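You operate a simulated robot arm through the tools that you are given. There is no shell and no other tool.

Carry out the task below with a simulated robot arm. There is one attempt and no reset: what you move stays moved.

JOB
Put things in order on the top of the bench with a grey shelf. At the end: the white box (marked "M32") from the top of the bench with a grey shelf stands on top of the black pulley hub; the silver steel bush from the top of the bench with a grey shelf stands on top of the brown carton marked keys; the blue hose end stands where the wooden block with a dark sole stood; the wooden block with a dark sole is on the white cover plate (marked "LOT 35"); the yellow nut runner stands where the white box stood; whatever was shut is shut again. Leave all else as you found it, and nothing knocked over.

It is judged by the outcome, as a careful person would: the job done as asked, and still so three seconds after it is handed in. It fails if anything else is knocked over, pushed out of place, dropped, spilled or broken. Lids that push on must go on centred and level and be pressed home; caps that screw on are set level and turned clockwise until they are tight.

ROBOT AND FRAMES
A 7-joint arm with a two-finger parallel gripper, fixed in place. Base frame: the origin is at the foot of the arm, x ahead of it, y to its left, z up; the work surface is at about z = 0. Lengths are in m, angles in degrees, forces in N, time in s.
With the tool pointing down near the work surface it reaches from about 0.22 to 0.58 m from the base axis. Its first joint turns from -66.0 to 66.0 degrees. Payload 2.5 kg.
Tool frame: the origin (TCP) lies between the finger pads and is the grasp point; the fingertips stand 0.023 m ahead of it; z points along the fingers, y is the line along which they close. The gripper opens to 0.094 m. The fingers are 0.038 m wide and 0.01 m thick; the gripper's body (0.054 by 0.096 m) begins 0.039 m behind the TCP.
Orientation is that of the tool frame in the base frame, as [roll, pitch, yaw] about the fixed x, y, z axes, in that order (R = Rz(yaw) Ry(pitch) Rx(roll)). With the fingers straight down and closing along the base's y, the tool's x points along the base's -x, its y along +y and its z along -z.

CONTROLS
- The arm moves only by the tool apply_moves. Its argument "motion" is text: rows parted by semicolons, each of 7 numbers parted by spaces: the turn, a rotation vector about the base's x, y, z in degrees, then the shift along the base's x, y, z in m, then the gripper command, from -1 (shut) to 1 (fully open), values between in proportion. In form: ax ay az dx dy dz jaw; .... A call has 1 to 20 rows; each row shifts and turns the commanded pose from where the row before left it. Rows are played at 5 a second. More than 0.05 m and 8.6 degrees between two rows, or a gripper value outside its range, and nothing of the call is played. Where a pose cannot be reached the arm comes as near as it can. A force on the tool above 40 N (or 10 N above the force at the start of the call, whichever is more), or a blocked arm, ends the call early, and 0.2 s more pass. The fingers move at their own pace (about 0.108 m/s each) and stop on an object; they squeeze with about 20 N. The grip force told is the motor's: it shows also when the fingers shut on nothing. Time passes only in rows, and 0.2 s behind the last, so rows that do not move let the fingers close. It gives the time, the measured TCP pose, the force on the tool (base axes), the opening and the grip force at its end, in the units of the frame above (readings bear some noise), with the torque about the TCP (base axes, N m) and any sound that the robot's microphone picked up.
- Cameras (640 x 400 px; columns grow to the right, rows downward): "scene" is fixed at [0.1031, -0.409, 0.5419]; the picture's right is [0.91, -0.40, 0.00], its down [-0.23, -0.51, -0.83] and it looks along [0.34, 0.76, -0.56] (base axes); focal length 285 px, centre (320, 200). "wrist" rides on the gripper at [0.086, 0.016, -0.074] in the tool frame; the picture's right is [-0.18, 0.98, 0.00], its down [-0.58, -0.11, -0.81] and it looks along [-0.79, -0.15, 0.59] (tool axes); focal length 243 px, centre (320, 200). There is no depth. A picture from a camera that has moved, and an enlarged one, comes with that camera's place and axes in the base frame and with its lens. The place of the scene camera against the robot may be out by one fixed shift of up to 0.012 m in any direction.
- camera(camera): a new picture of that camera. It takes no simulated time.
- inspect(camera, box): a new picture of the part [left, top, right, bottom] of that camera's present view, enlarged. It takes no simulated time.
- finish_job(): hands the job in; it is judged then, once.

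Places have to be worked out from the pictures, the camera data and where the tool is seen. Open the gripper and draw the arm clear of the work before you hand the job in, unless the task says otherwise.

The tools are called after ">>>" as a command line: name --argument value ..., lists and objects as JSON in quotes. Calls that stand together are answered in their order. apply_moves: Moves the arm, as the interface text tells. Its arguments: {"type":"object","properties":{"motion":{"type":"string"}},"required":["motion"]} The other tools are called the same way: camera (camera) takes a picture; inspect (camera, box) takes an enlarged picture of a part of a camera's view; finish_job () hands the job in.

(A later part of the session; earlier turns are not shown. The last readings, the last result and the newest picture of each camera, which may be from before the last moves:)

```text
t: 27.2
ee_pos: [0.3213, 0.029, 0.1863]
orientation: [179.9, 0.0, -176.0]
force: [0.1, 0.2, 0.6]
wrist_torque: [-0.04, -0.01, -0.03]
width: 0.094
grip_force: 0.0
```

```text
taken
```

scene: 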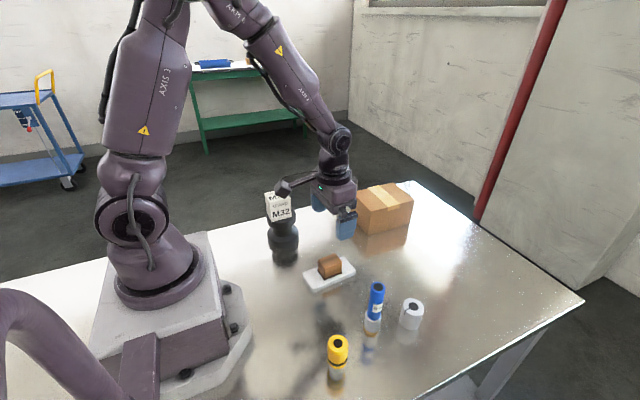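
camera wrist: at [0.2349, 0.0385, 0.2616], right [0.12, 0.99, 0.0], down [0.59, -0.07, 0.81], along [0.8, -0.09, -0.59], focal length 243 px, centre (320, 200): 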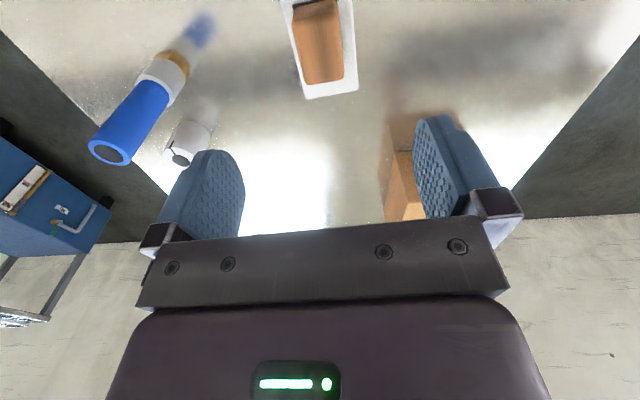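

Block now stands on the plate. Next is the blue hose end (estimated (0.338, -0.137), about 0.134 m tall): I rise to z ≈ 0.26 and move over it for a look.

>>> apply_moves --motion "0 0 -2 0 0 0.037 1; 0 0 -2 0 0 0.037 1; 0 0 0 0.0043 -0.0415 0 1; 0 0 0 0.0043 -0.0415 0 1; 0 0 0 0.0043 -0.0415 0 1; 0 0 0 0.0043 -0.0415 0 1; 0 0 0 0 0 0 1"

>>> camera --camera "wrist"

>>> inspect --camera "wrist" --box '[200, 0, 440, 150]'

>>> camera --camera "scene"

```text
t: 28.8
ee_pos: [0.3385, -0.1371, 0.2626]
orientation: [-180.0, 0.0, 179.9]
force: [0.0, 0.6, -0.5]
wrist_torque: [-0.01, 0.02, -0.01]
width: 0.0941
grip_force: 0.1
```

```text
taken
camera wrist: at [0.2523, -0.1205, 0.3377], right [0.18, 0.98, 0.0], down [0.58, -0.11, 0.81], along [0.79, -0.15, -0.59], focal length 243 px, centre (320, 200)
```

wrist: 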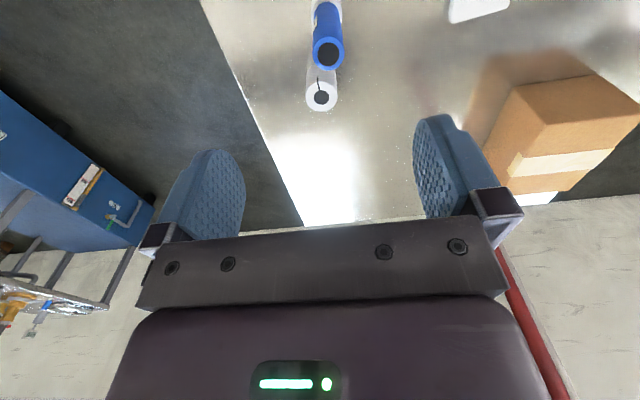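

```text
2.67 times, centred on (320, 75) of wrist
camera zoom: at [0.2523, -0.1205, 0.3377], right [0.18, 0.98, 0.0], down [0.58, -0.11, 0.81], along [0.79, -0.15, -0.59], focal length 647 px, centre (320, 533)
```

zoom: 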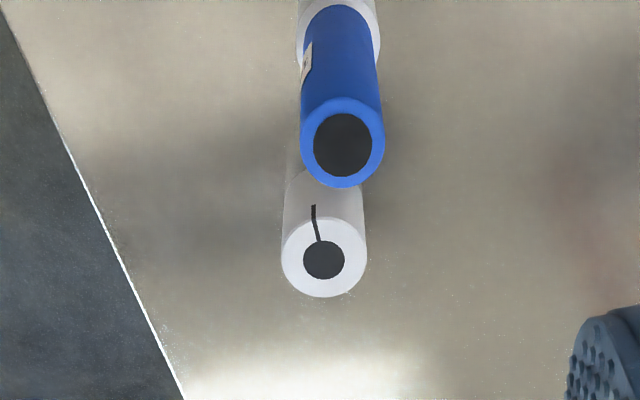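

```text
taken
```

scene: 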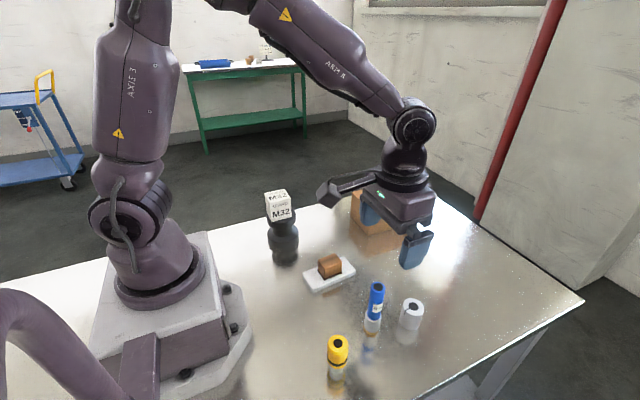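

The hose top centre lies 7 mm to +y of the TCP, so the hose stands at about (0.338, -0.130). I correct and descend to TCP z ≈ 0.108 so the pads take the blue body.

>>> apply_moves --motion "0 0 0 0 0.007 -0.02 1; 0 0 0 0 0 -0.04 1; 0 0 0 0 0 -0.04 1; 0 0 0 0 0 -0.035 1; 0 0 0 0 0 -0.019 1; 0 0 0 0 0 0 1"

>>> camera --camera "wrist"

>>> inspect --camera "scene" --box '[320, 210, 440, 350]'

```text
t: 30.2
ee_pos: [0.3408, -0.1293, 0.1079]
orientation: [-180.0, 0.0, 179.9]
force: [0.5, 0.0, -0.5]
wrist_torque: [-0.01, -0.02, -0.01]
width: 0.0942
grip_force: 0.1
```

```text
taken
camera wrist: at [0.2544, -0.1124, 0.1835], right [0.19, 0.98, 0.0], down [0.58, -0.11, 0.81], along [0.79, -0.15, -0.59], focal length 243 px, centre (320, 200)
```

wrist: 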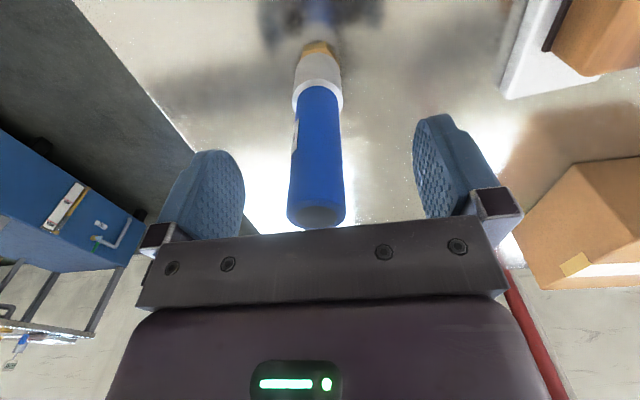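

```text
2.86 times, centred on (380, 280) of scene
camera zoom: at [0.1031, -0.409, 0.5419], right [0.91, -0.4, 0.0], down [-0.23, -0.51, -0.83], along [0.34, 0.76, -0.56], focal length 815 px, centre (149, -29)
```

zoom: 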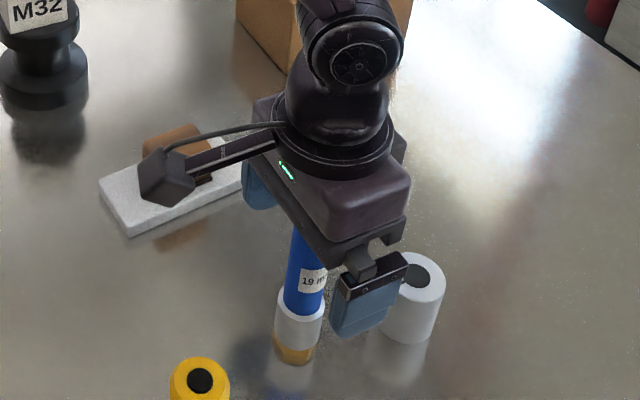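

The hose is within about 2 mm of centre. I nudge -2 mm in x and close the fingers.

>>> apply_moves --motion "0 0 0 -0.002 -0.001 0 1; 0 0 0 0 0 0 1; 0 0 0 0 0 0 -1; 0 0 0 0 0 0 -1; 0 0 0 0 0 0 -1; 0 0 0 0 0 0 -1; 0 0 0 0 0 0 -1"

>>> camera --camera "wrist"

>>> inspect --camera "scene" --box '[320, 210, 440, 350]'

```text
t: 31.8
ee_pos: [0.3385, -0.13, 0.1091]
orientation: [-179.9, 0.0, 180.0]
force: [-0.8, -1.5, 1.6]
wrist_torque: [-0.01, 0.03, -0.01]
width: 0.0254
grip_force: 20.0
```

```text
taken
camera wrist: at [0.2519, -0.1137, 0.1834], right [0.19, 0.98, 0.0], down [0.58, -0.11, 0.81], along [0.79, -0.15, -0.59], focal length 243 px, centre (320, 200)
```

wrist: 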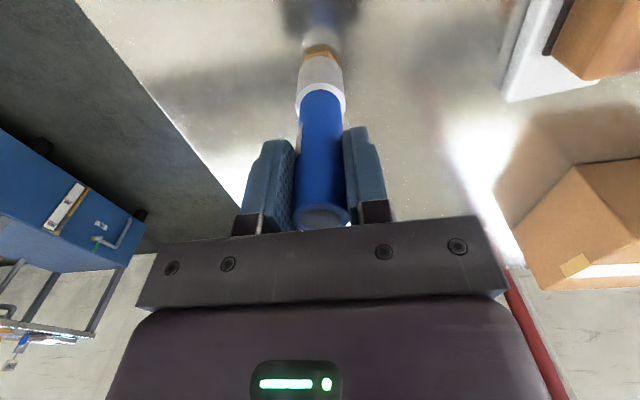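

```text
2.86 times, centred on (380, 280) of scene
camera zoom: at [0.1031, -0.409, 0.5419], right [0.91, -0.4, 0.0], down [-0.23, -0.51, -0.83], along [0.34, 0.76, -0.56], focal length 815 px, centre (149, -29)
```

zoom: 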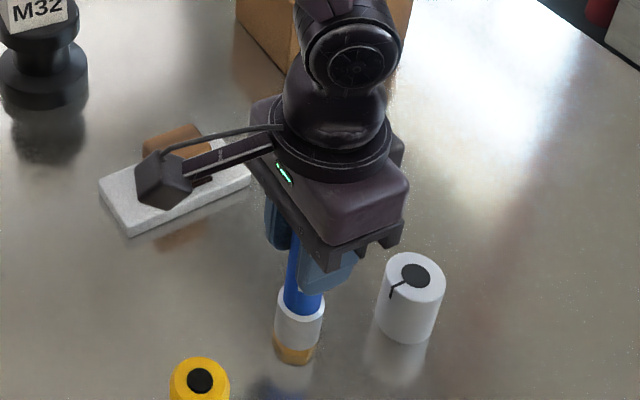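

Gripped at 0.0254 m. I lift 10 cm and carry it over to the block's old spot at about (0.541, -0.150).

>>> apply_moves --motion "0 0 0 0 0 0.01 -1; 0 0 0 0 0 0.03 -1; 0 0 0 0 0 0.03 -1; 0 0 0 0 0 0.03 -1; 0 0 0 0 0 0.01 -1; 0 0 0 0.029 -0.0029 0 -1; 0 0 0 0.029 -0.0029 0 -1; 0 0 0 0.029 -0.0029 0 -1; 0 0 0 0.029 -0.0029 0 -1; 0 0 0 0.029 -0.0029 0 -1; 0 0 0 0.029 -0.0029 0 -1; 0 0 0 0.029 -0.0029 0 -1; 0 0 0 0 0 0 -1"

>>> camera --camera "wrist"

>>> camera --camera "scene"

```text
t: 34.6
ee_pos: [0.5424, -0.1509, 0.216]
orientation: [-179.9, -0.1, 179.9]
force: [0.1, -0.3, -3.5]
wrist_torque: [0.0, 0.0, 0.03]
width: 0.0254
grip_force: 19.8
```

```text
taken
camera wrist: at [0.4553, -0.135, 0.2919], right [0.19, 0.98, 0.0], down [0.58, -0.11, 0.81], along [0.79, -0.15, -0.59], focal length 243 px, centre (320, 200)
```

wrist: 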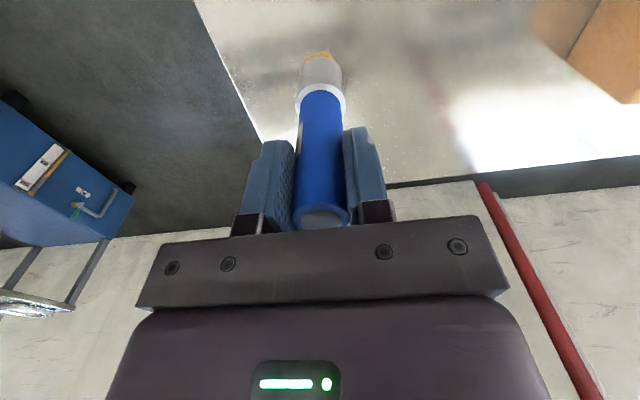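

```text
taken
```

scene: 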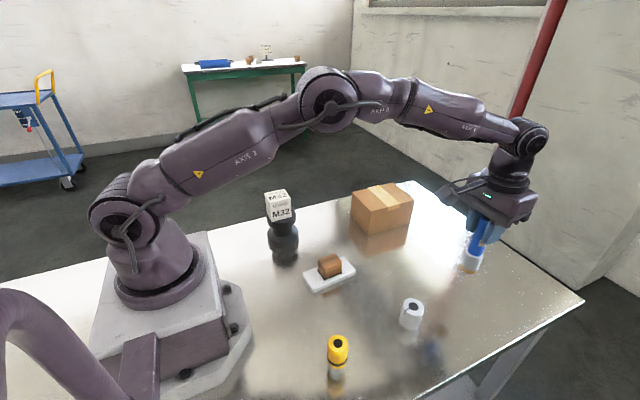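

The hose is held over the spot, TCP at about (0.541, -0.151). I lower it to a few mm above the bench and look before touching down.

>>> apply_moves --motion "0 0 0 0 0.001 -0.03 -1; 0 0 0 0 0 -0.03 -1; 0 0 0 0 0 -0.025 -1; 0 0 0 0 0 -0.012 -1; 0 0 0 0 0 -0.006 -1; 0 0 0 0 0 0 -1"

>>> inspect --camera "scene" --box '[400, 200, 540, 330]'

>>> camera --camera "wrist"

```text
t: 36.0
ee_pos: [0.5403, -0.1524, 0.1139]
orientation: [179.9, -0.1, 179.9]
force: [-0.6, -0.8, -3.2]
wrist_torque: [0.01, 0.0, 0.01]
width: 0.0252
grip_force: 20.3
```

```text
3.08 times, centred on (470, 265) of scene
camera zoom: at [0.1031, -0.409, 0.5419], right [0.91, -0.4, 0.0], down [-0.23, -0.51, -0.83], along [0.34, 0.76, -0.56], focal length 877 px, centre (-142, 0)
```

zoom: 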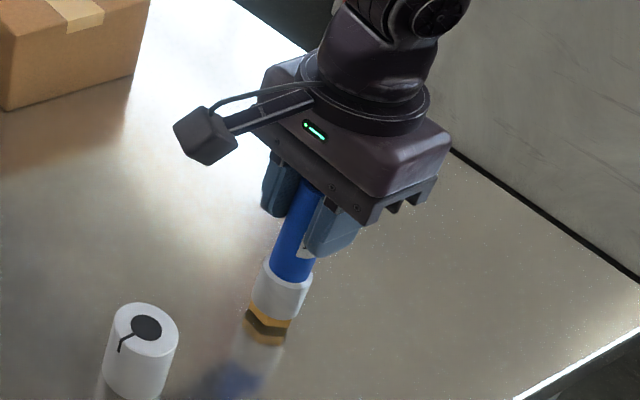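

```text
taken
camera wrist: at [0.4537, -0.1351, 0.189], right [0.19, 0.98, 0.0], down [0.58, -0.11, 0.81], along [0.79, -0.15, -0.59], focal length 243 px, centre (320, 200)
```

wrist: 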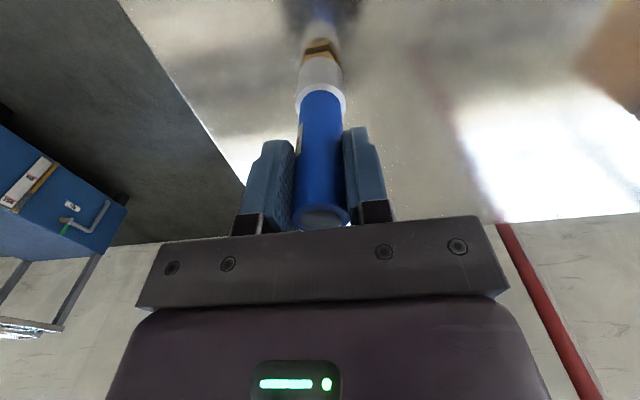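

About 5 mm gap remains. I lower slowly until the hex base takes the load.

>>> apply_moves --motion "0 0 0 0.001 0.001 -0.002 -1; 0 0 0 0 0 -0.0015 -1; 0 0 0 0 0 -0.001 -1; 0 0 0 0 0 0 -1"

```text
t: 37.0
ee_pos: [0.5396, -0.1504, 0.1105]
orientation: [180.0, 0.1, 179.9]
force: [-0.4, -0.2, -3.0]
wrist_torque: [-0.02, 0.03, 0.02]
width: 0.0253
grip_force: 20.3
```

Still carrying its full weight (-3 N). A bit further down in 1 mm rows.

>>> apply_moves --motion "0 0 0 0 0 -0.001 -1; 0 0 0 0 0 0 -1"

```text
t: 37.6
ee_pos: [0.5406, -0.1494, 0.1071]
orientation: [-179.9, 0.0, 179.9]
force: [-1.0, 0.5, -0.5]
wrist_torque: [-0.02, 0.1, 0.01]
width: 0.025
grip_force: 20.2
```

The load is starting to transfer (-0.5 N). One more half-millimetre step to be sure it's seated.

>>> apply_moves --motion "0 0 0 0 0 -0.0006 -1; 0 0 0 0 0 0 -1"

>>> inspect --camera "scene" --box '[430, 240, 510, 330]'

```text
t: 38.2
ee_pos: [0.5418, -0.1507, 0.1082]
orientation: [180.0, 0.0, 179.9]
force: [-3.2, 1.2, 3.0]
wrist_torque: [0.04, 0.23, 0.02]
width: 0.025
grip_force: 20.0
```

```text
4.44 times, centred on (470, 285) of scene
camera zoom: at [0.1031, -0.409, 0.5419], right [0.91, -0.4, 0.0], down [-0.23, -0.51, -0.83], along [0.34, 0.76, -0.56], focal length 1267 px, centre (-347, -178)
```

zoom: 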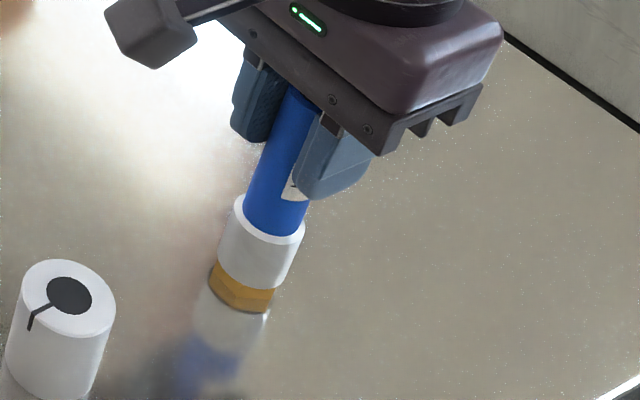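

Seated (net +3 N). I take half a millimetre off the pressure and then open gently in stages.

>>> apply_moves --motion "0 0 0 0 0 0.0005 -1; 0 0 0 0 0 0 -1; 0 0 0 0 0 0 -0.44; 0 0 0 0 0 0 -0.4; 0 0 0 0 0 0 -0.3; 0 0 0 0 0 0 0; 0 0 0 0 0 0 0.5; 0 0 0 0 0 0 1; 0 0 0 0 0 0 1"

>>> camera --camera "wrist"

>>> inspect --camera "scene" --box '[430, 240, 510, 330]'

```text
t: 40.2
ee_pos: [0.5413, -0.1497, 0.1086]
orientation: [-180.0, 0.0, 179.9]
force: [0.0, 0.2, -0.1]
wrist_torque: [-0.02, 0.04, 0.0]
width: 0.0942
grip_force: 0.1
```

```text
taken
camera wrist: at [0.4546, -0.1336, 0.1836], right [0.19, 0.98, 0.0], down [0.58, -0.11, 0.81], along [0.79, -0.15, -0.59], focal length 243 px, centre (320, 200)
```

wrist: 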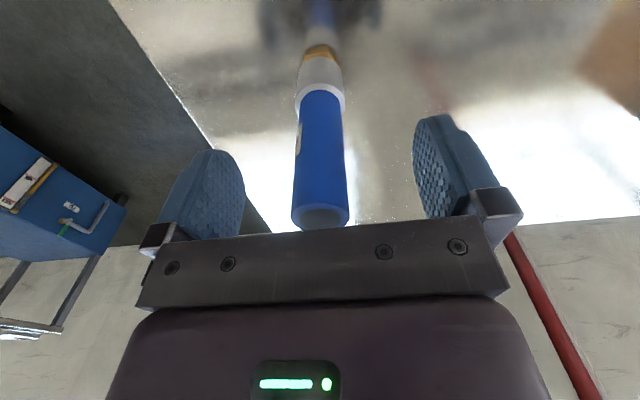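

```text
4.44 times, centred on (470, 285) of scene
camera zoom: at [0.1031, -0.409, 0.5419], right [0.91, -0.4, 0.0], down [-0.23, -0.51, -0.83], along [0.34, 0.76, -0.56], focal length 1267 px, centre (-347, -178)
```

zoom: 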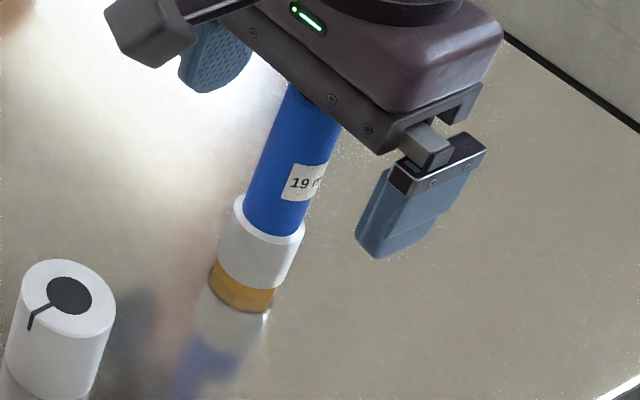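

The hose end stands upright on its hex base. I rise clear and move above the steel bush (about (0.421, -0.150)).

>>> apply_moves --motion "0 0 0 0 0 0.02 1; 0 0 0 0 0 0.04 1; 0 0 0 0 0 0.04 1; 0 0 0 0 0 0.02 1; 0 0 0 -0.03 0 -0.01 1; 0 0 0 -0.03 0 -0.01 1; 0 0 0 -0.03 0 -0.01 1; 0 0 0 -0.03 0 -0.01 1; 0 0 0 0 0 0 1"

>>> camera --camera "wrist"

>>> inspect --camera "wrist" --box '[200, 0, 440, 150]'

>>> camera --camera "scene"

```text
t: 42.2
ee_pos: [0.4207, -0.1492, 0.1887]
orientation: [-180.0, 0.0, 179.9]
force: [0.7, -0.7, 0.6]
wrist_torque: [0.01, -0.01, 0.0]
width: 0.0938
grip_force: 0.0
```

```text
taken
camera wrist: at [0.3349, -0.1329, 0.2642], right [0.19, 0.98, 0.0], down [0.58, -0.11, 0.81], along [0.79, -0.15, -0.59], focal length 243 px, centre (320, 200)
```

wrist: 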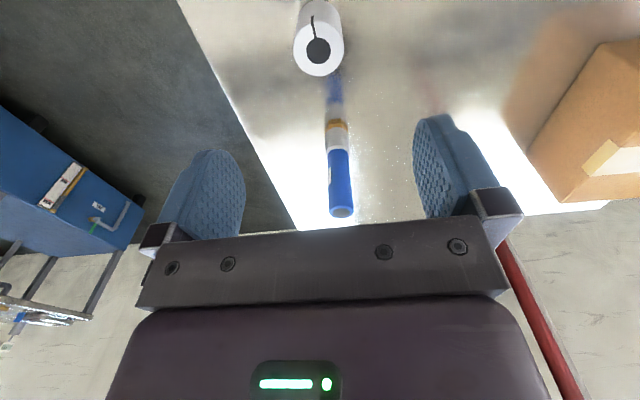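

```text
2.67 times, centred on (320, 75) of wrist
camera zoom: at [0.3349, -0.1329, 0.2642], right [0.19, 0.98, 0.0], down [0.58, -0.11, 0.81], along [0.79, -0.15, -0.59], focal length 647 px, centre (320, 533)
```

zoom: 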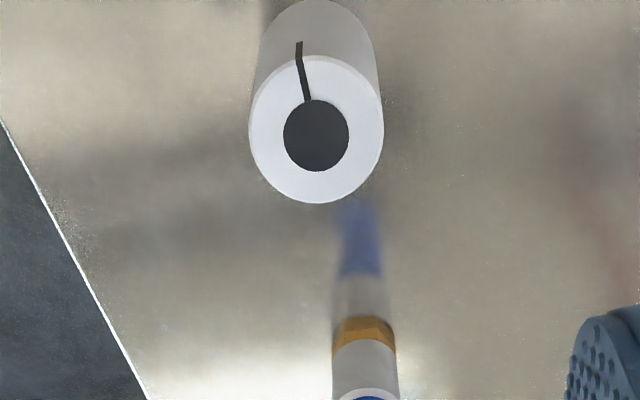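

```text
taken
```

scene: 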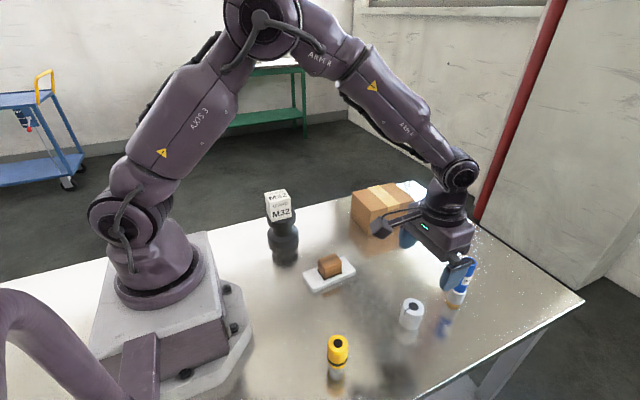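

The bush is centred within about 2 mm of the TCP, at about (0.4186, -0.150), diameter about 0.040. I correct and descend to z ≈ 0.032.

>>> apply_moves --motion "0 0 0 -0.002 -0.001 -0.03 1; 0 0 0 0 0 -0.04 1; 0 0 0 0 0 -0.04 1; 0 0 0 0 0 -0.03 1; 0 0 0 0 0 -0.018 1; 0 0 0 0 0 0 1"

>>> camera --camera "wrist"

>>> inspect --camera "scene" --box '[340, 220, 500, 350]'

```text
t: 43.6
ee_pos: [0.4178, -0.1503, 0.0306]
orientation: [179.9, 0.0, 179.9]
force: [0.6, -0.5, 0.9]
wrist_torque: [0.02, 0.01, 0.01]
width: 0.0942
grip_force: 0.1
```

```text
taken
camera wrist: at [0.3321, -0.1347, 0.1058], right [0.19, 0.98, 0.0], down [0.58, -0.11, 0.81], along [0.79, -0.15, -0.59], focal length 243 px, centre (320, 200)
```

wrist: 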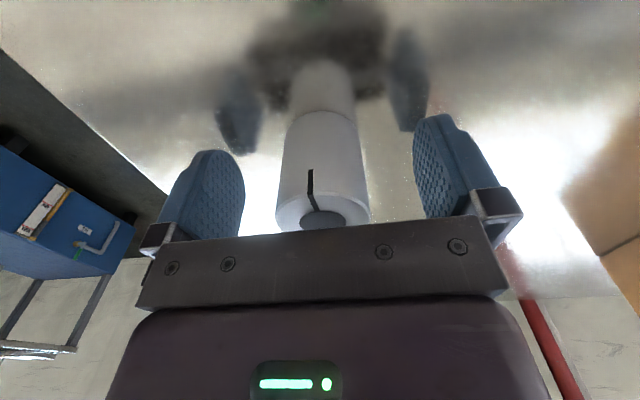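

```text
3.08 times, centred on (420, 285) of scene
camera zoom: at [0.1031, -0.409, 0.5419], right [0.91, -0.4, 0.0], down [-0.23, -0.51, -0.83], along [0.34, 0.76, -0.56], focal length 877 px, centre (12, -62)
```

zoom: 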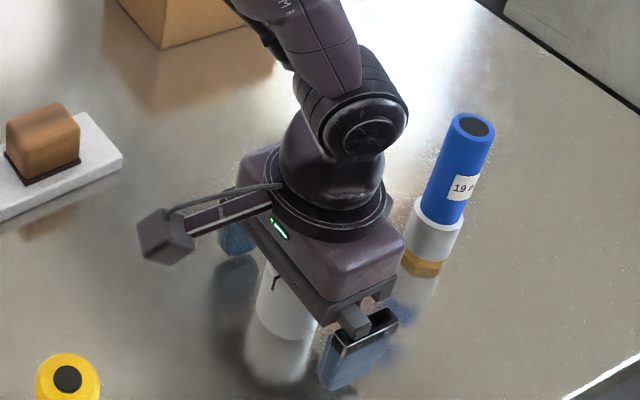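

The bush is centred between the fingers and the hose end is well clear. I close on it and then lift.

>>> apply_moves --motion "0 0 0 0 0 0 -1; 0 0 0 0 0 0 -1; 0 0 0 0 0 0 -1; 0 0 0 0 0 0 -1"

>>> camera --camera "wrist"

```text
t: 44.6
ee_pos: [0.42, -0.1513, 0.0298]
orientation: [180.0, -0.1, 179.8]
force: [1.1, 0.6, 0.0]
wrist_torque: [-0.01, 0.01, 0.04]
width: 0.0407
grip_force: 20.2
```

```text
taken
camera wrist: at [0.332, -0.1347, 0.106], right [0.19, 0.98, 0.0], down [0.58, -0.11, 0.81], along [0.79, -0.15, -0.59], focal length 243 px, centre (320, 200)
```

wrist: 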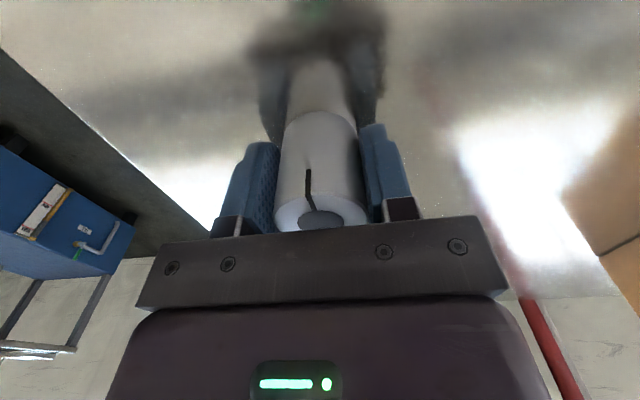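

Gripped at 0.0407 m. I lift to z ≈ 0.20 and carry the bush over the near part of the carton, about (0.522, 0.160), staying within reach.

>>> apply_moves --motion "0 0 0 0 0 0.02 -1; 0 0 0 0 0 0.035 -1; 0 0 0 0 0 0.04 -1; 0 0 0 0 0 0.04 -1; 0 0 0 0 0 0.035 -1; 0 0 0 0.013 0.0388 0 -1; 0 0 0 0.013 0.0388 0 -1; 0 0 0 0.013 0.0388 0 -1; 0 0 0 0.013 0.0388 0 -1; 0 0 0 0.013 0.0388 0 -1; 0 0 0 0.013 0.0388 0 -1; 0 0 0 0.013 0.0388 0 -1; 0 0 0 0.013 0.0388 0 -1; 0 0 0 0 0 0 -1"

>>> camera --camera "wrist"

>>> inspect --camera "wrist" --box '[180, 0, 460, 175]'

>>> inspect --camera "scene" --box '[320, 130, 460, 270]'

```text
t: 47.6
ee_pos: [0.5246, 0.1607, 0.2022]
orientation: [-180.0, 0.0, 180.0]
force: [-0.9, -0.7, -3.1]
wrist_torque: [0.01, 0.05, 0.03]
width: 0.0406
grip_force: 19.7
```

```text
taken
camera wrist: at [0.4383, 0.1765, 0.277], right [0.19, 0.98, 0.0], down [0.58, -0.11, 0.81], along [0.79, -0.15, -0.59], focal length 243 px, centre (320, 200)
```

wrist: 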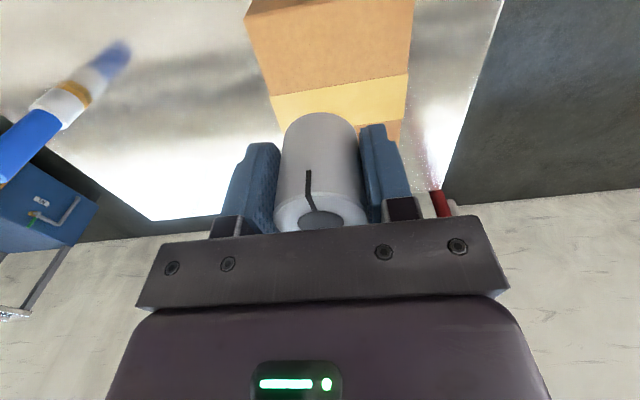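

```text
2.29 times, centred on (320, 88) of wrist
camera zoom: at [0.4383, 0.1765, 0.277], right [0.19, 0.98, 0.0], down [0.58, -0.11, 0.81], along [0.79, -0.15, -0.59], focal length 555 px, centre (320, 457)
```

zoom: 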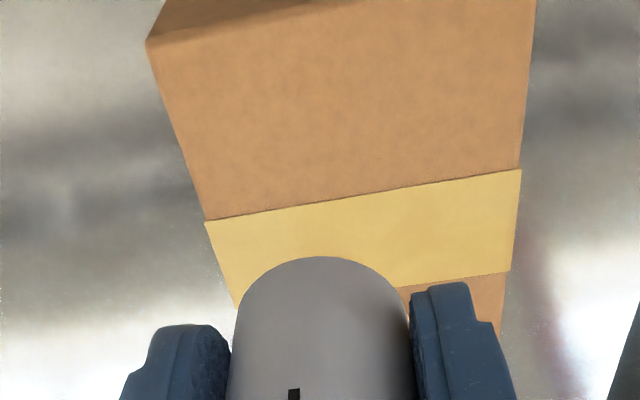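

```text
2.86 times, centred on (390, 200) of scene
camera zoom: at [0.1031, -0.409, 0.5419], right [0.91, -0.4, 0.0], down [-0.23, -0.51, -0.83], along [0.34, 0.76, -0.56], focal length 815 px, centre (120, 200)
```

zoom: 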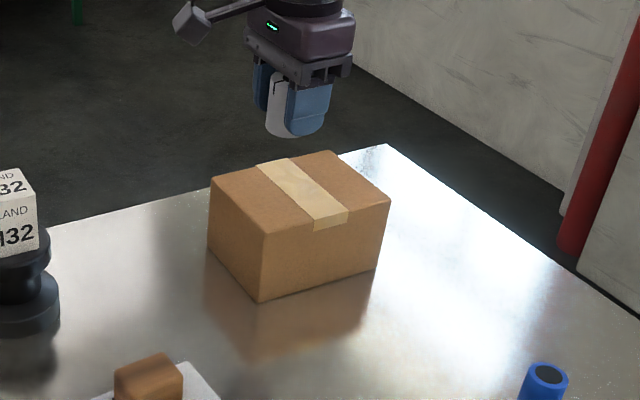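

The carton's top spans tool y -0.046…+0.066 with its near edge 37 mm behind the TCP and the tape starting 19 mm ahead. I shift -4 mm x, +7.5 mm y so the bush stands on flat cardboard, and lower to about 1 cm above.

>>> apply_moves --motion "0 0 0 -0.004 0.0075 -0.02 -1; 0 0 0 0 0 -0.03 -1; 0 0 0 0 0 -0.018 -1; 0 0 0 0 0 -0.007 -1; 0 0 0 0 0 0 -1"

>>> inspect --camera "wrist" --box '[180, 0, 460, 175]'

>>> inspect --camera "scene" --box '[340, 150, 430, 240]'

```text
t: 48.8
ee_pos: [0.5191, 0.1674, 0.125]
orientation: [179.9, -0.1, 179.9]
force: [0.4, -0.3, -2.5]
wrist_torque: [-0.01, 0.0, 0.01]
width: 0.0406
grip_force: 20.6
```

```text
2.29 times, centred on (320, 88) of wrist
camera zoom: at [0.4326, 0.1833, 0.2011], right [0.19, 0.98, 0.0], down [0.58, -0.11, 0.81], along [0.79, -0.15, -0.59], focal length 555 px, centre (320, 457)
```

zoom: 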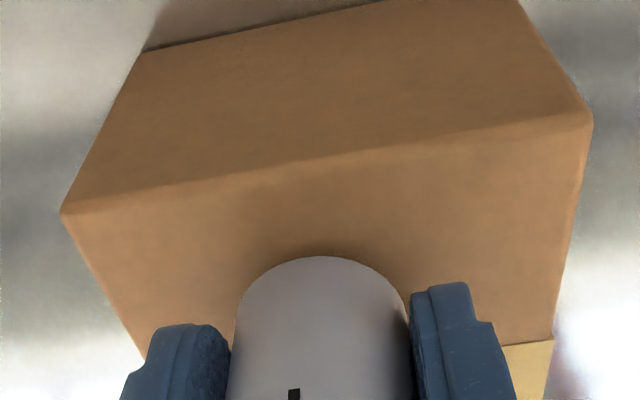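

```text
4.44 times, centred on (385, 195) of scene
camera zoom: at [0.1031, -0.409, 0.5419], right [0.91, -0.4, 0.0], down [-0.23, -0.51, -0.83], along [0.34, 0.76, -0.56], focal length 1267 px, centre (31, 222)
```

zoom: 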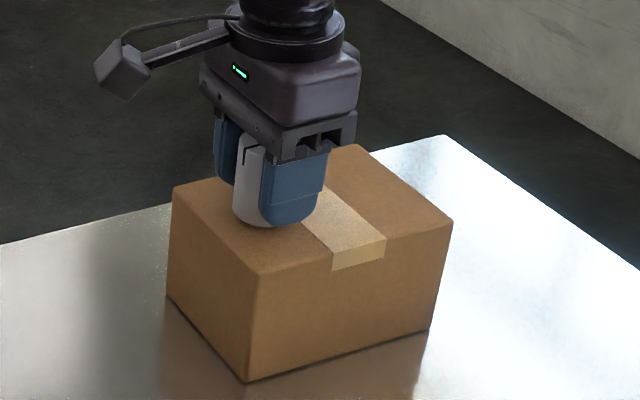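

Bush footprint is fully on the cardboard with about 1 cm to the near edge; I add 2 mm in +x and lower slowly.

>>> apply_moves --motion "0 0 0 0.002 0 -0.002 -1; 0 0 0 0 0 -0.002 -1; 0 0 0 0 0 -0.001 -1; 0 0 0 0 0 -0.001 -1; 0 0 0 0 0 -0.001 -1; 0 0 0 0 0 0 -1"

>>> inspect --camera "scene" --box '[360, 180, 410, 230]'

```text
t: 50.2
ee_pos: [0.5225, 0.1663, 0.1211]
orientation: [179.9, 0.2, 179.9]
force: [-3.3, -0.4, 13.2]
wrist_torque: [-0.05, 0.06, -0.04]
width: 0.0408
grip_force: 20.0
```

```text
8.00 times, centred on (385, 205) of scene
camera zoom: at [0.103, -0.409, 0.5419], right [0.91, -0.4, 0.0], down [-0.23, -0.51, -0.83], along [0.34, 0.76, -0.56], focal length 2281 px, centre (-200, 160)
```

zoom: 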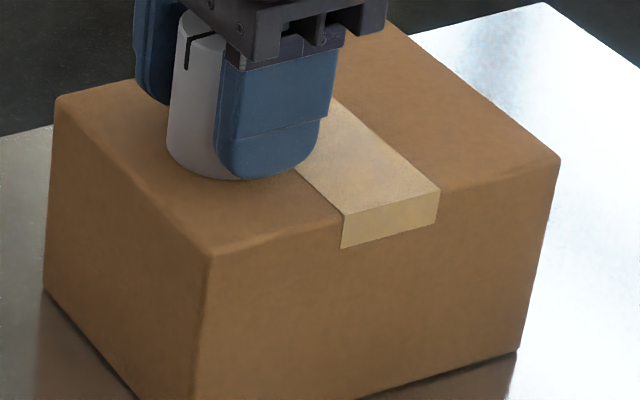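

Contact on the carton (13 N, z ≈ 0.121). I ease up 1 mm and open in stages, then check.

>>> apply_moves --motion "0 0 0 0 0 0.001 -1; 0 0 0 0 0 0 -1; 0 0 0 0 0 0 -0.1; 0 0 0 0 0 0 0.1; 0 0 0 0 0 0 0.5; 0 0 0 0 0 0 1; 0 0 0 0 0 0 1"

>>> inspect --camera "scene" --box '[350, 170, 420, 240]'

>>> camera --camera "wrist"

```text
t: 51.8
ee_pos: [0.5207, 0.1667, 0.1197]
orientation: [180.0, 0.0, 179.9]
force: [-0.4, -0.4, 0.4]
wrist_torque: [0.01, 0.05, -0.01]
width: 0.094
grip_force: 0.1
```

```text
5.71 times, centred on (385, 205) of scene
camera zoom: at [0.1031, -0.409, 0.5419], right [0.91, -0.4, 0.0], down [-0.23, -0.51, -0.83], along [0.34, 0.76, -0.56], focal length 1629 px, centre (-51, 171)
```

zoom: 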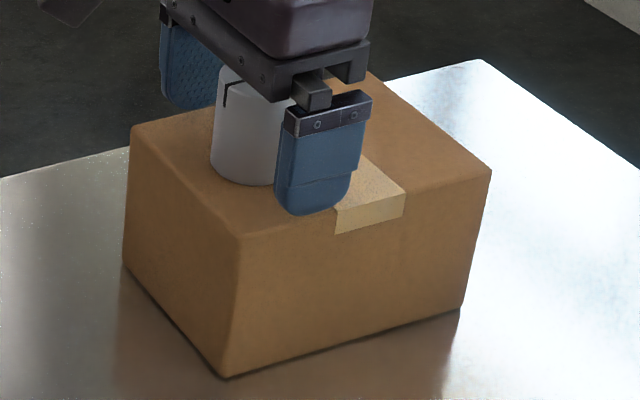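

```text
taken
camera wrist: at [0.4342, 0.1829, 0.1952], right [0.19, 0.98, 0.0], down [0.58, -0.11, 0.81], along [0.79, -0.15, -0.59], focal length 243 px, centre (320, 200)
```

wrist: 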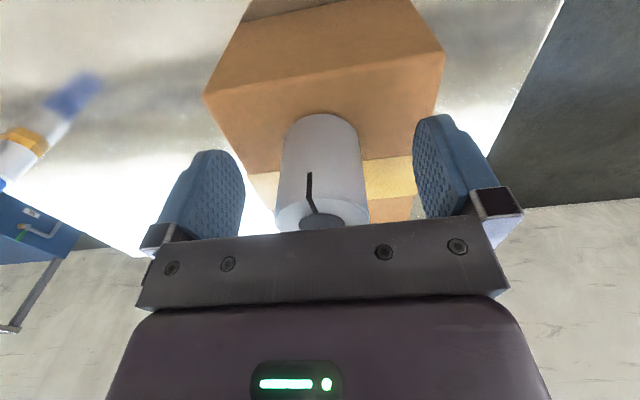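

The bush stands on the carton. I rise and head to the yellow nut runner (estimated (0.242, -0.173), about 0.082 tall), stopping above it at z ≈ 0.22.

>>> apply_moves --motion "0 0 0 0 0 0.02 1; 0 0 0 0 0 0.035 1; 0 0 0 0 0 0.04 1; 0 0 0 0 0 0.025 1; 0 0 0 -0.0278 -0.034 -0.002 1; 0 0 0 -0.0278 -0.034 -0.002 1; 0 0 0 -0.0278 -0.034 -0.002 1; 0 0 0 -0.0278 -0.034 -0.002 1; 0 0 0 -0.0278 -0.034 -0.002 1; 0 0 0 -0.0278 -0.034 -0.002 1; 0 0 0 -0.0278 -0.034 -0.002 1; 0 0 0 -0.0278 -0.034 -0.002 1; 0 0 0 -0.0278 -0.034 -0.002 1; 0 0 0 -0.0278 -0.034 -0.002 1; 0 0 0 0 0 0 1"

>>> camera --camera "wrist"

>>> inspect --camera "wrist" --box '[200, 0, 440, 150]'

>>> camera --camera "scene"

```text
t: 55.0
ee_pos: [0.242, -0.1721, 0.2181]
orientation: [-180.0, 0.0, 179.8]
force: [0.3, -0.4, 0.2]
wrist_torque: [0.0, 0.03, 0.02]
width: 0.0939
grip_force: 0.0
```

```text
taken
camera wrist: at [0.1556, -0.156, 0.2934], right [0.18, 0.98, 0.0], down [0.58, -0.11, 0.81], along [0.79, -0.15, -0.59], focal length 243 px, centre (320, 200)
```

wrist: 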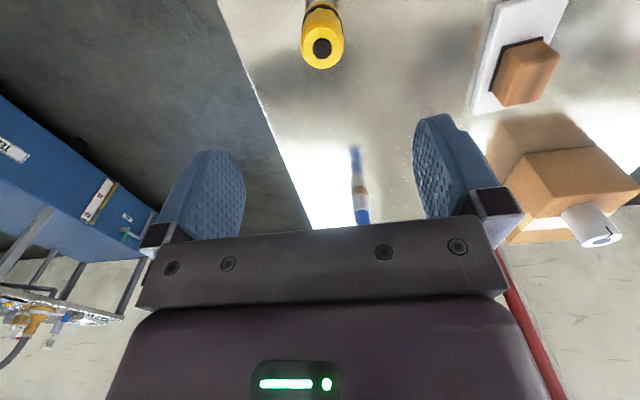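

```text
2.67 times, centred on (320, 75) of wrist
camera zoom: at [0.1556, -0.156, 0.2934], right [0.18, 0.98, 0.0], down [0.58, -0.11, 0.81], along [0.79, -0.15, -0.59], focal length 647 px, centre (320, 533)
```

zoom: 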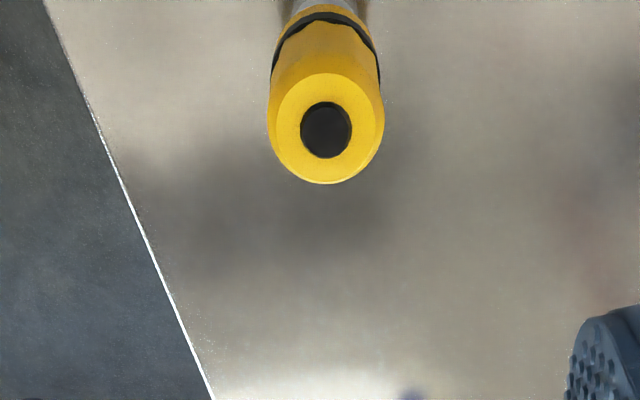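

```text
taken
```

scene: 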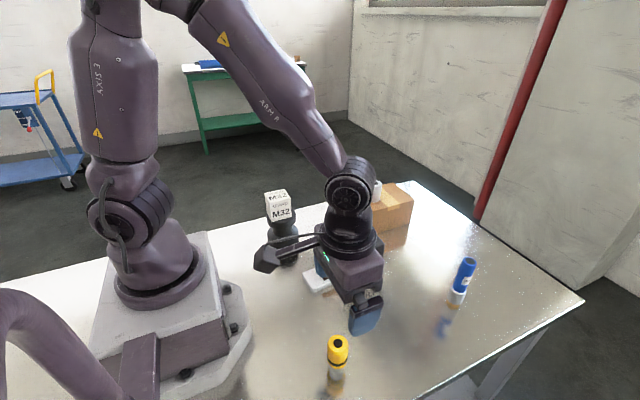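

The runner's top is about 2 mm off the TCP in both axes: it stands at about (0.239, -0.170). I correct and descend to z ≈ 0.056 to hold the yellow body.

>>> apply_moves --motion "0 0 0 -0.002 0.002 -0.03 1; 0 0 0 0 0 -0.04 1; 0 0 0 0 0 -0.04 1; 0 0 0 0 0 -0.035 1; 0 0 0 0 0 -0.018 1; 0 0 0 0 0 0 1"

>>> camera --camera "wrist"

>>> inspect --camera "scene" --box '[270, 250, 430, 390]'

```text
t: 56.4
ee_pos: [0.2417, -0.1717, 0.0558]
orientation: [180.0, 0.0, 179.9]
force: [-0.5, 0.3, -0.3]
wrist_torque: [-0.01, -0.03, -0.02]
width: 0.0939
grip_force: 0.0
```

```text
taken
camera wrist: at [0.1547, -0.1551, 0.131], right [0.19, 0.98, 0.0], down [0.58, -0.11, 0.81], along [0.79, -0.15, -0.59], focal length 243 px, centre (320, 200)
```

wrist: 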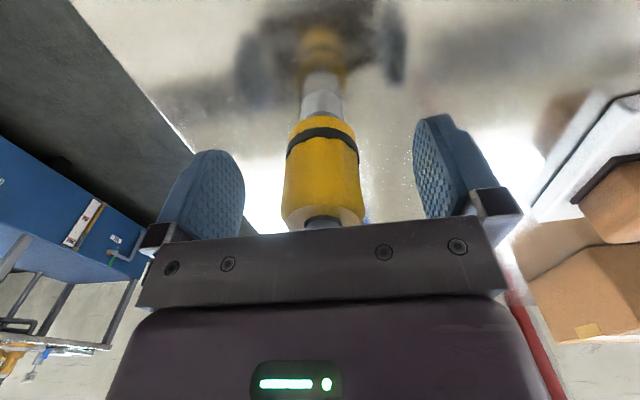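

```text
2.86 times, centred on (350, 320) of scene
camera zoom: at [0.1031, -0.409, 0.5419], right [0.91, -0.4, 0.0], down [-0.23, -0.51, -0.83], along [0.34, 0.76, -0.56], focal length 815 px, centre (234, -143)
```

zoom: 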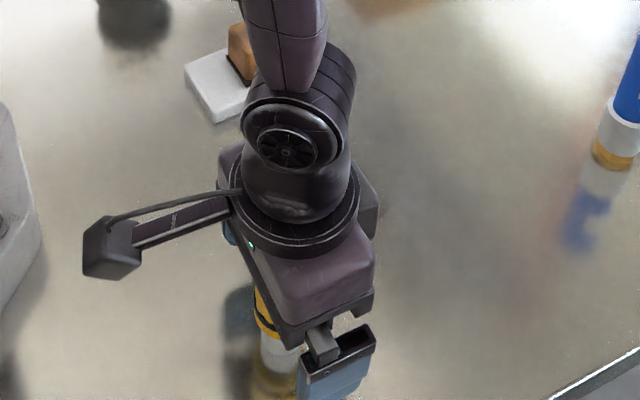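

The runner stands between the fingers, offset by about 1.5 mm. I nudge and close.

>>> apply_moves --motion "0 0 0 -0.0015 0.001 0 1; 0 0 0 0 0 0 1; 0 0 0 0 0 0 -1; 0 0 0 0 0 0 -1; 0 0 0 0 0 0 -1; 0 0 0 0 0 0 -1; 0 0 0 0 0 0 -1"

>>> camera --camera "wrist"

```text
t: 58.0
ee_pos: [0.2389, -0.1686, 0.056]
orientation: [-180.0, 0.1, 179.8]
force: [-0.5, 0.9, 1.2]
wrist_torque: [0.1, -0.04, 0.0]
width: 0.0357
grip_force: 20.0
```

```text
taken
camera wrist: at [0.1526, -0.1539, 0.1313], right [0.19, 0.98, 0.0], down [0.58, -0.11, 0.81], along [0.79, -0.15, -0.59], focal length 243 px, centre (320, 200)
```

wrist: 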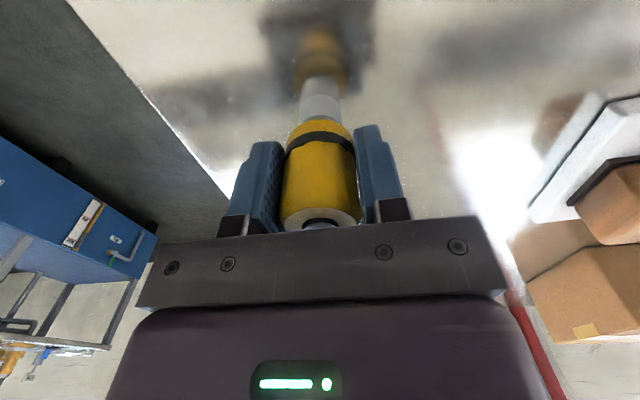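

Gripped at 0.0357 m. I lift to about z = 0.20 and carry it to the white box's old place (0.5025, -0.031).

>>> apply_moves --motion "0 0 0 0 0 0.015 -1; 0 0 0 0 0 0.03 -1; 0 0 0 0 0 0.035 -1; 0 0 0 0 0 0.035 -1; 0 0 0 0 0 0.03 -1; 0 0 0 0.033 0.01738 0 -1; 0 0 0 0.033 0.01738 0 -1; 0 0 0 0.033 0.01738 0 -1; 0 0 0 0.033 0.01738 0 -1; 0 0 0 0.033 0.01738 0 -1; 0 0 0 0.033 0.01738 0 -1; 0 0 0 0.033 0.01738 0 -1; 0 0 0 0.033 0.01738 0 -1; 0 0 0 0 0 0 -1"

>>> camera --camera "wrist"

>>> camera --camera "scene"

```text
t: 61.0
ee_pos: [0.5038, -0.0309, 0.2024]
orientation: [180.0, 0.0, 179.9]
force: [1.0, 0.2, -4.1]
wrist_torque: [0.02, -0.02, -0.01]
width: 0.0359
grip_force: 20.0
```

```text
taken
camera wrist: at [0.4168, -0.015, 0.2775], right [0.19, 0.98, 0.0], down [0.58, -0.11, 0.81], along [0.79, -0.15, -0.59], focal length 243 px, centre (320, 200)
```

wrist: 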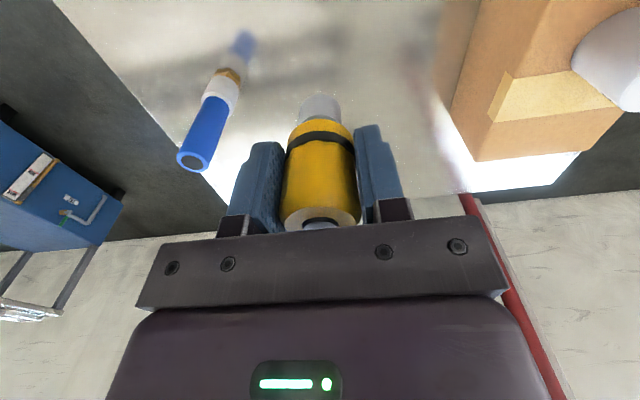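

```text
taken
```

scene: 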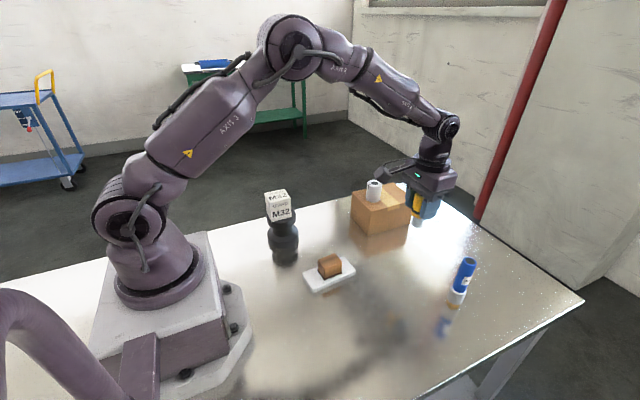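

The runner hangs straight over the box's old spot (TCP about (0.503, -0.031)). I lower to about 5 mm above the bench.

>>> apply_moves --motion "0 0 0 0 0 -0.035 -1; 0 0 0 0 0 -0.04 -1; 0 0 0 0 0 -0.035 -1; 0 0 0 0 0 -0.02 -1; 0 0 0 0 0 -0.01 -1; 0 0 0 0 0 0 -1"

>>> camera --camera "wrist"

>>> inspect --camera "scene" --box '[360, 190, 480, 300]'

```text
t: 62.4
ee_pos: [0.5044, -0.0299, 0.0616]
orientation: [180.0, -0.1, 179.9]
force: [-0.5, 0.6, -3.4]
wrist_torque: [0.03, -0.03, 0.03]
width: 0.0356
grip_force: 20.9
```

```text
taken
camera wrist: at [0.4178, -0.0139, 0.1367], right [0.19, 0.98, 0.0], down [0.58, -0.11, 0.81], along [0.79, -0.15, -0.59], focal length 243 px, centre (320, 200)
```

wrist: 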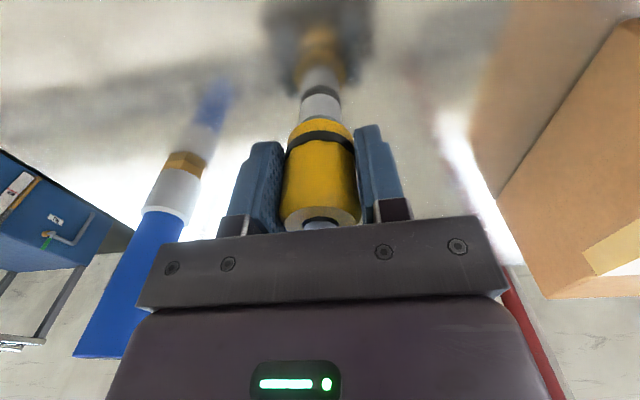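

```text
3.64 times, centred on (420, 245) of scene
camera zoom: at [0.1031, -0.409, 0.5419], right [0.91, -0.4, 0.0], down [-0.23, -0.51, -0.83], along [0.34, 0.76, -0.56], focal length 1037 px, centre (-44, 36)
```

zoom: 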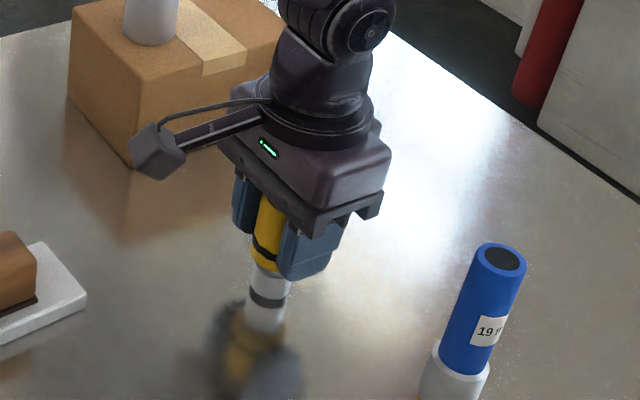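

Gap about 5 mm. I lower slowly toward touchdown.

>>> apply_moves --motion "0 0 0 -0.001 -0.001 -0.002 -1; 0 0 0 0 0 -0.0015 -1; 0 0 0 0 0 -0.001 -1; 0 0 0 0 0 0 -1"

```text
t: 63.4
ee_pos: [0.5033, -0.0322, 0.0569]
orientation: [179.9, -0.1, 179.9]
force: [-3.0, -0.6, 6.3]
wrist_torque: [0.07, 0.17, 0.05]
width: 0.0359
grip_force: 20.4
```

Touchdown (net +6 N). I ease 0.7 mm off and open gently in stages.

>>> apply_moves --motion "0 0 0 0 0 0.0007 -1; 0 0 0 0 0 0 -1; 0 0 0 0 0 0 -0.22; 0 0 0 0 0 0 -0.16; 0 0 0 0 0 0 0; 0 0 0 0 0 0 0.5; 0 0 0 0 0 0 1; 0 0 0 0 0 0 1"

>>> camera --camera "wrist"

>>> inspect --camera "scene" --box '[360, 190, 480, 300]'

```text
t: 65.2
ee_pos: [0.5024, -0.0317, 0.0579]
orientation: [-179.9, 0.0, 179.9]
force: [-0.2, -0.9, 0.4]
wrist_torque: [-0.01, -0.04, 0.0]
width: 0.0939
grip_force: 0.1
```

```text
taken
camera wrist: at [0.4163, -0.0152, 0.1327], right [0.19, 0.98, 0.0], down [0.58, -0.11, 0.81], along [0.79, -0.15, -0.59], focal length 243 px, centre (320, 200)
```

wrist: 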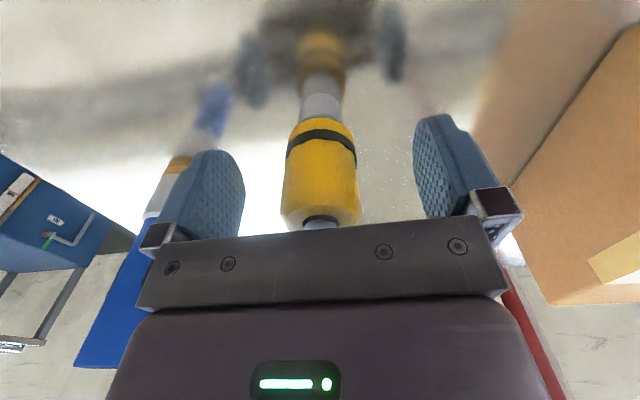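

```text
3.64 times, centred on (420, 245) of scene
camera zoom: at [0.1031, -0.409, 0.5419], right [0.91, -0.4, 0.0], down [-0.23, -0.51, -0.83], along [0.34, 0.76, -0.56], focal length 1037 px, centre (-44, 36)
```

zoom: 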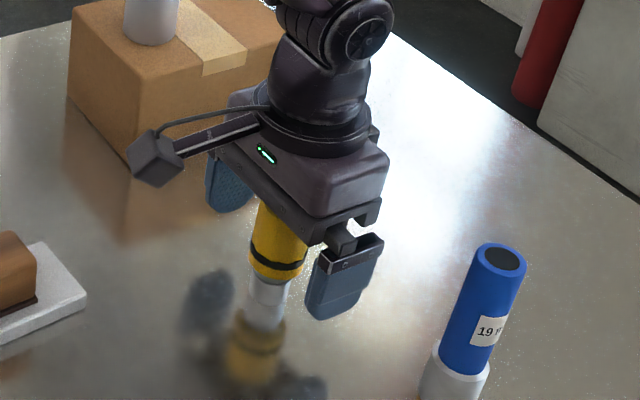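

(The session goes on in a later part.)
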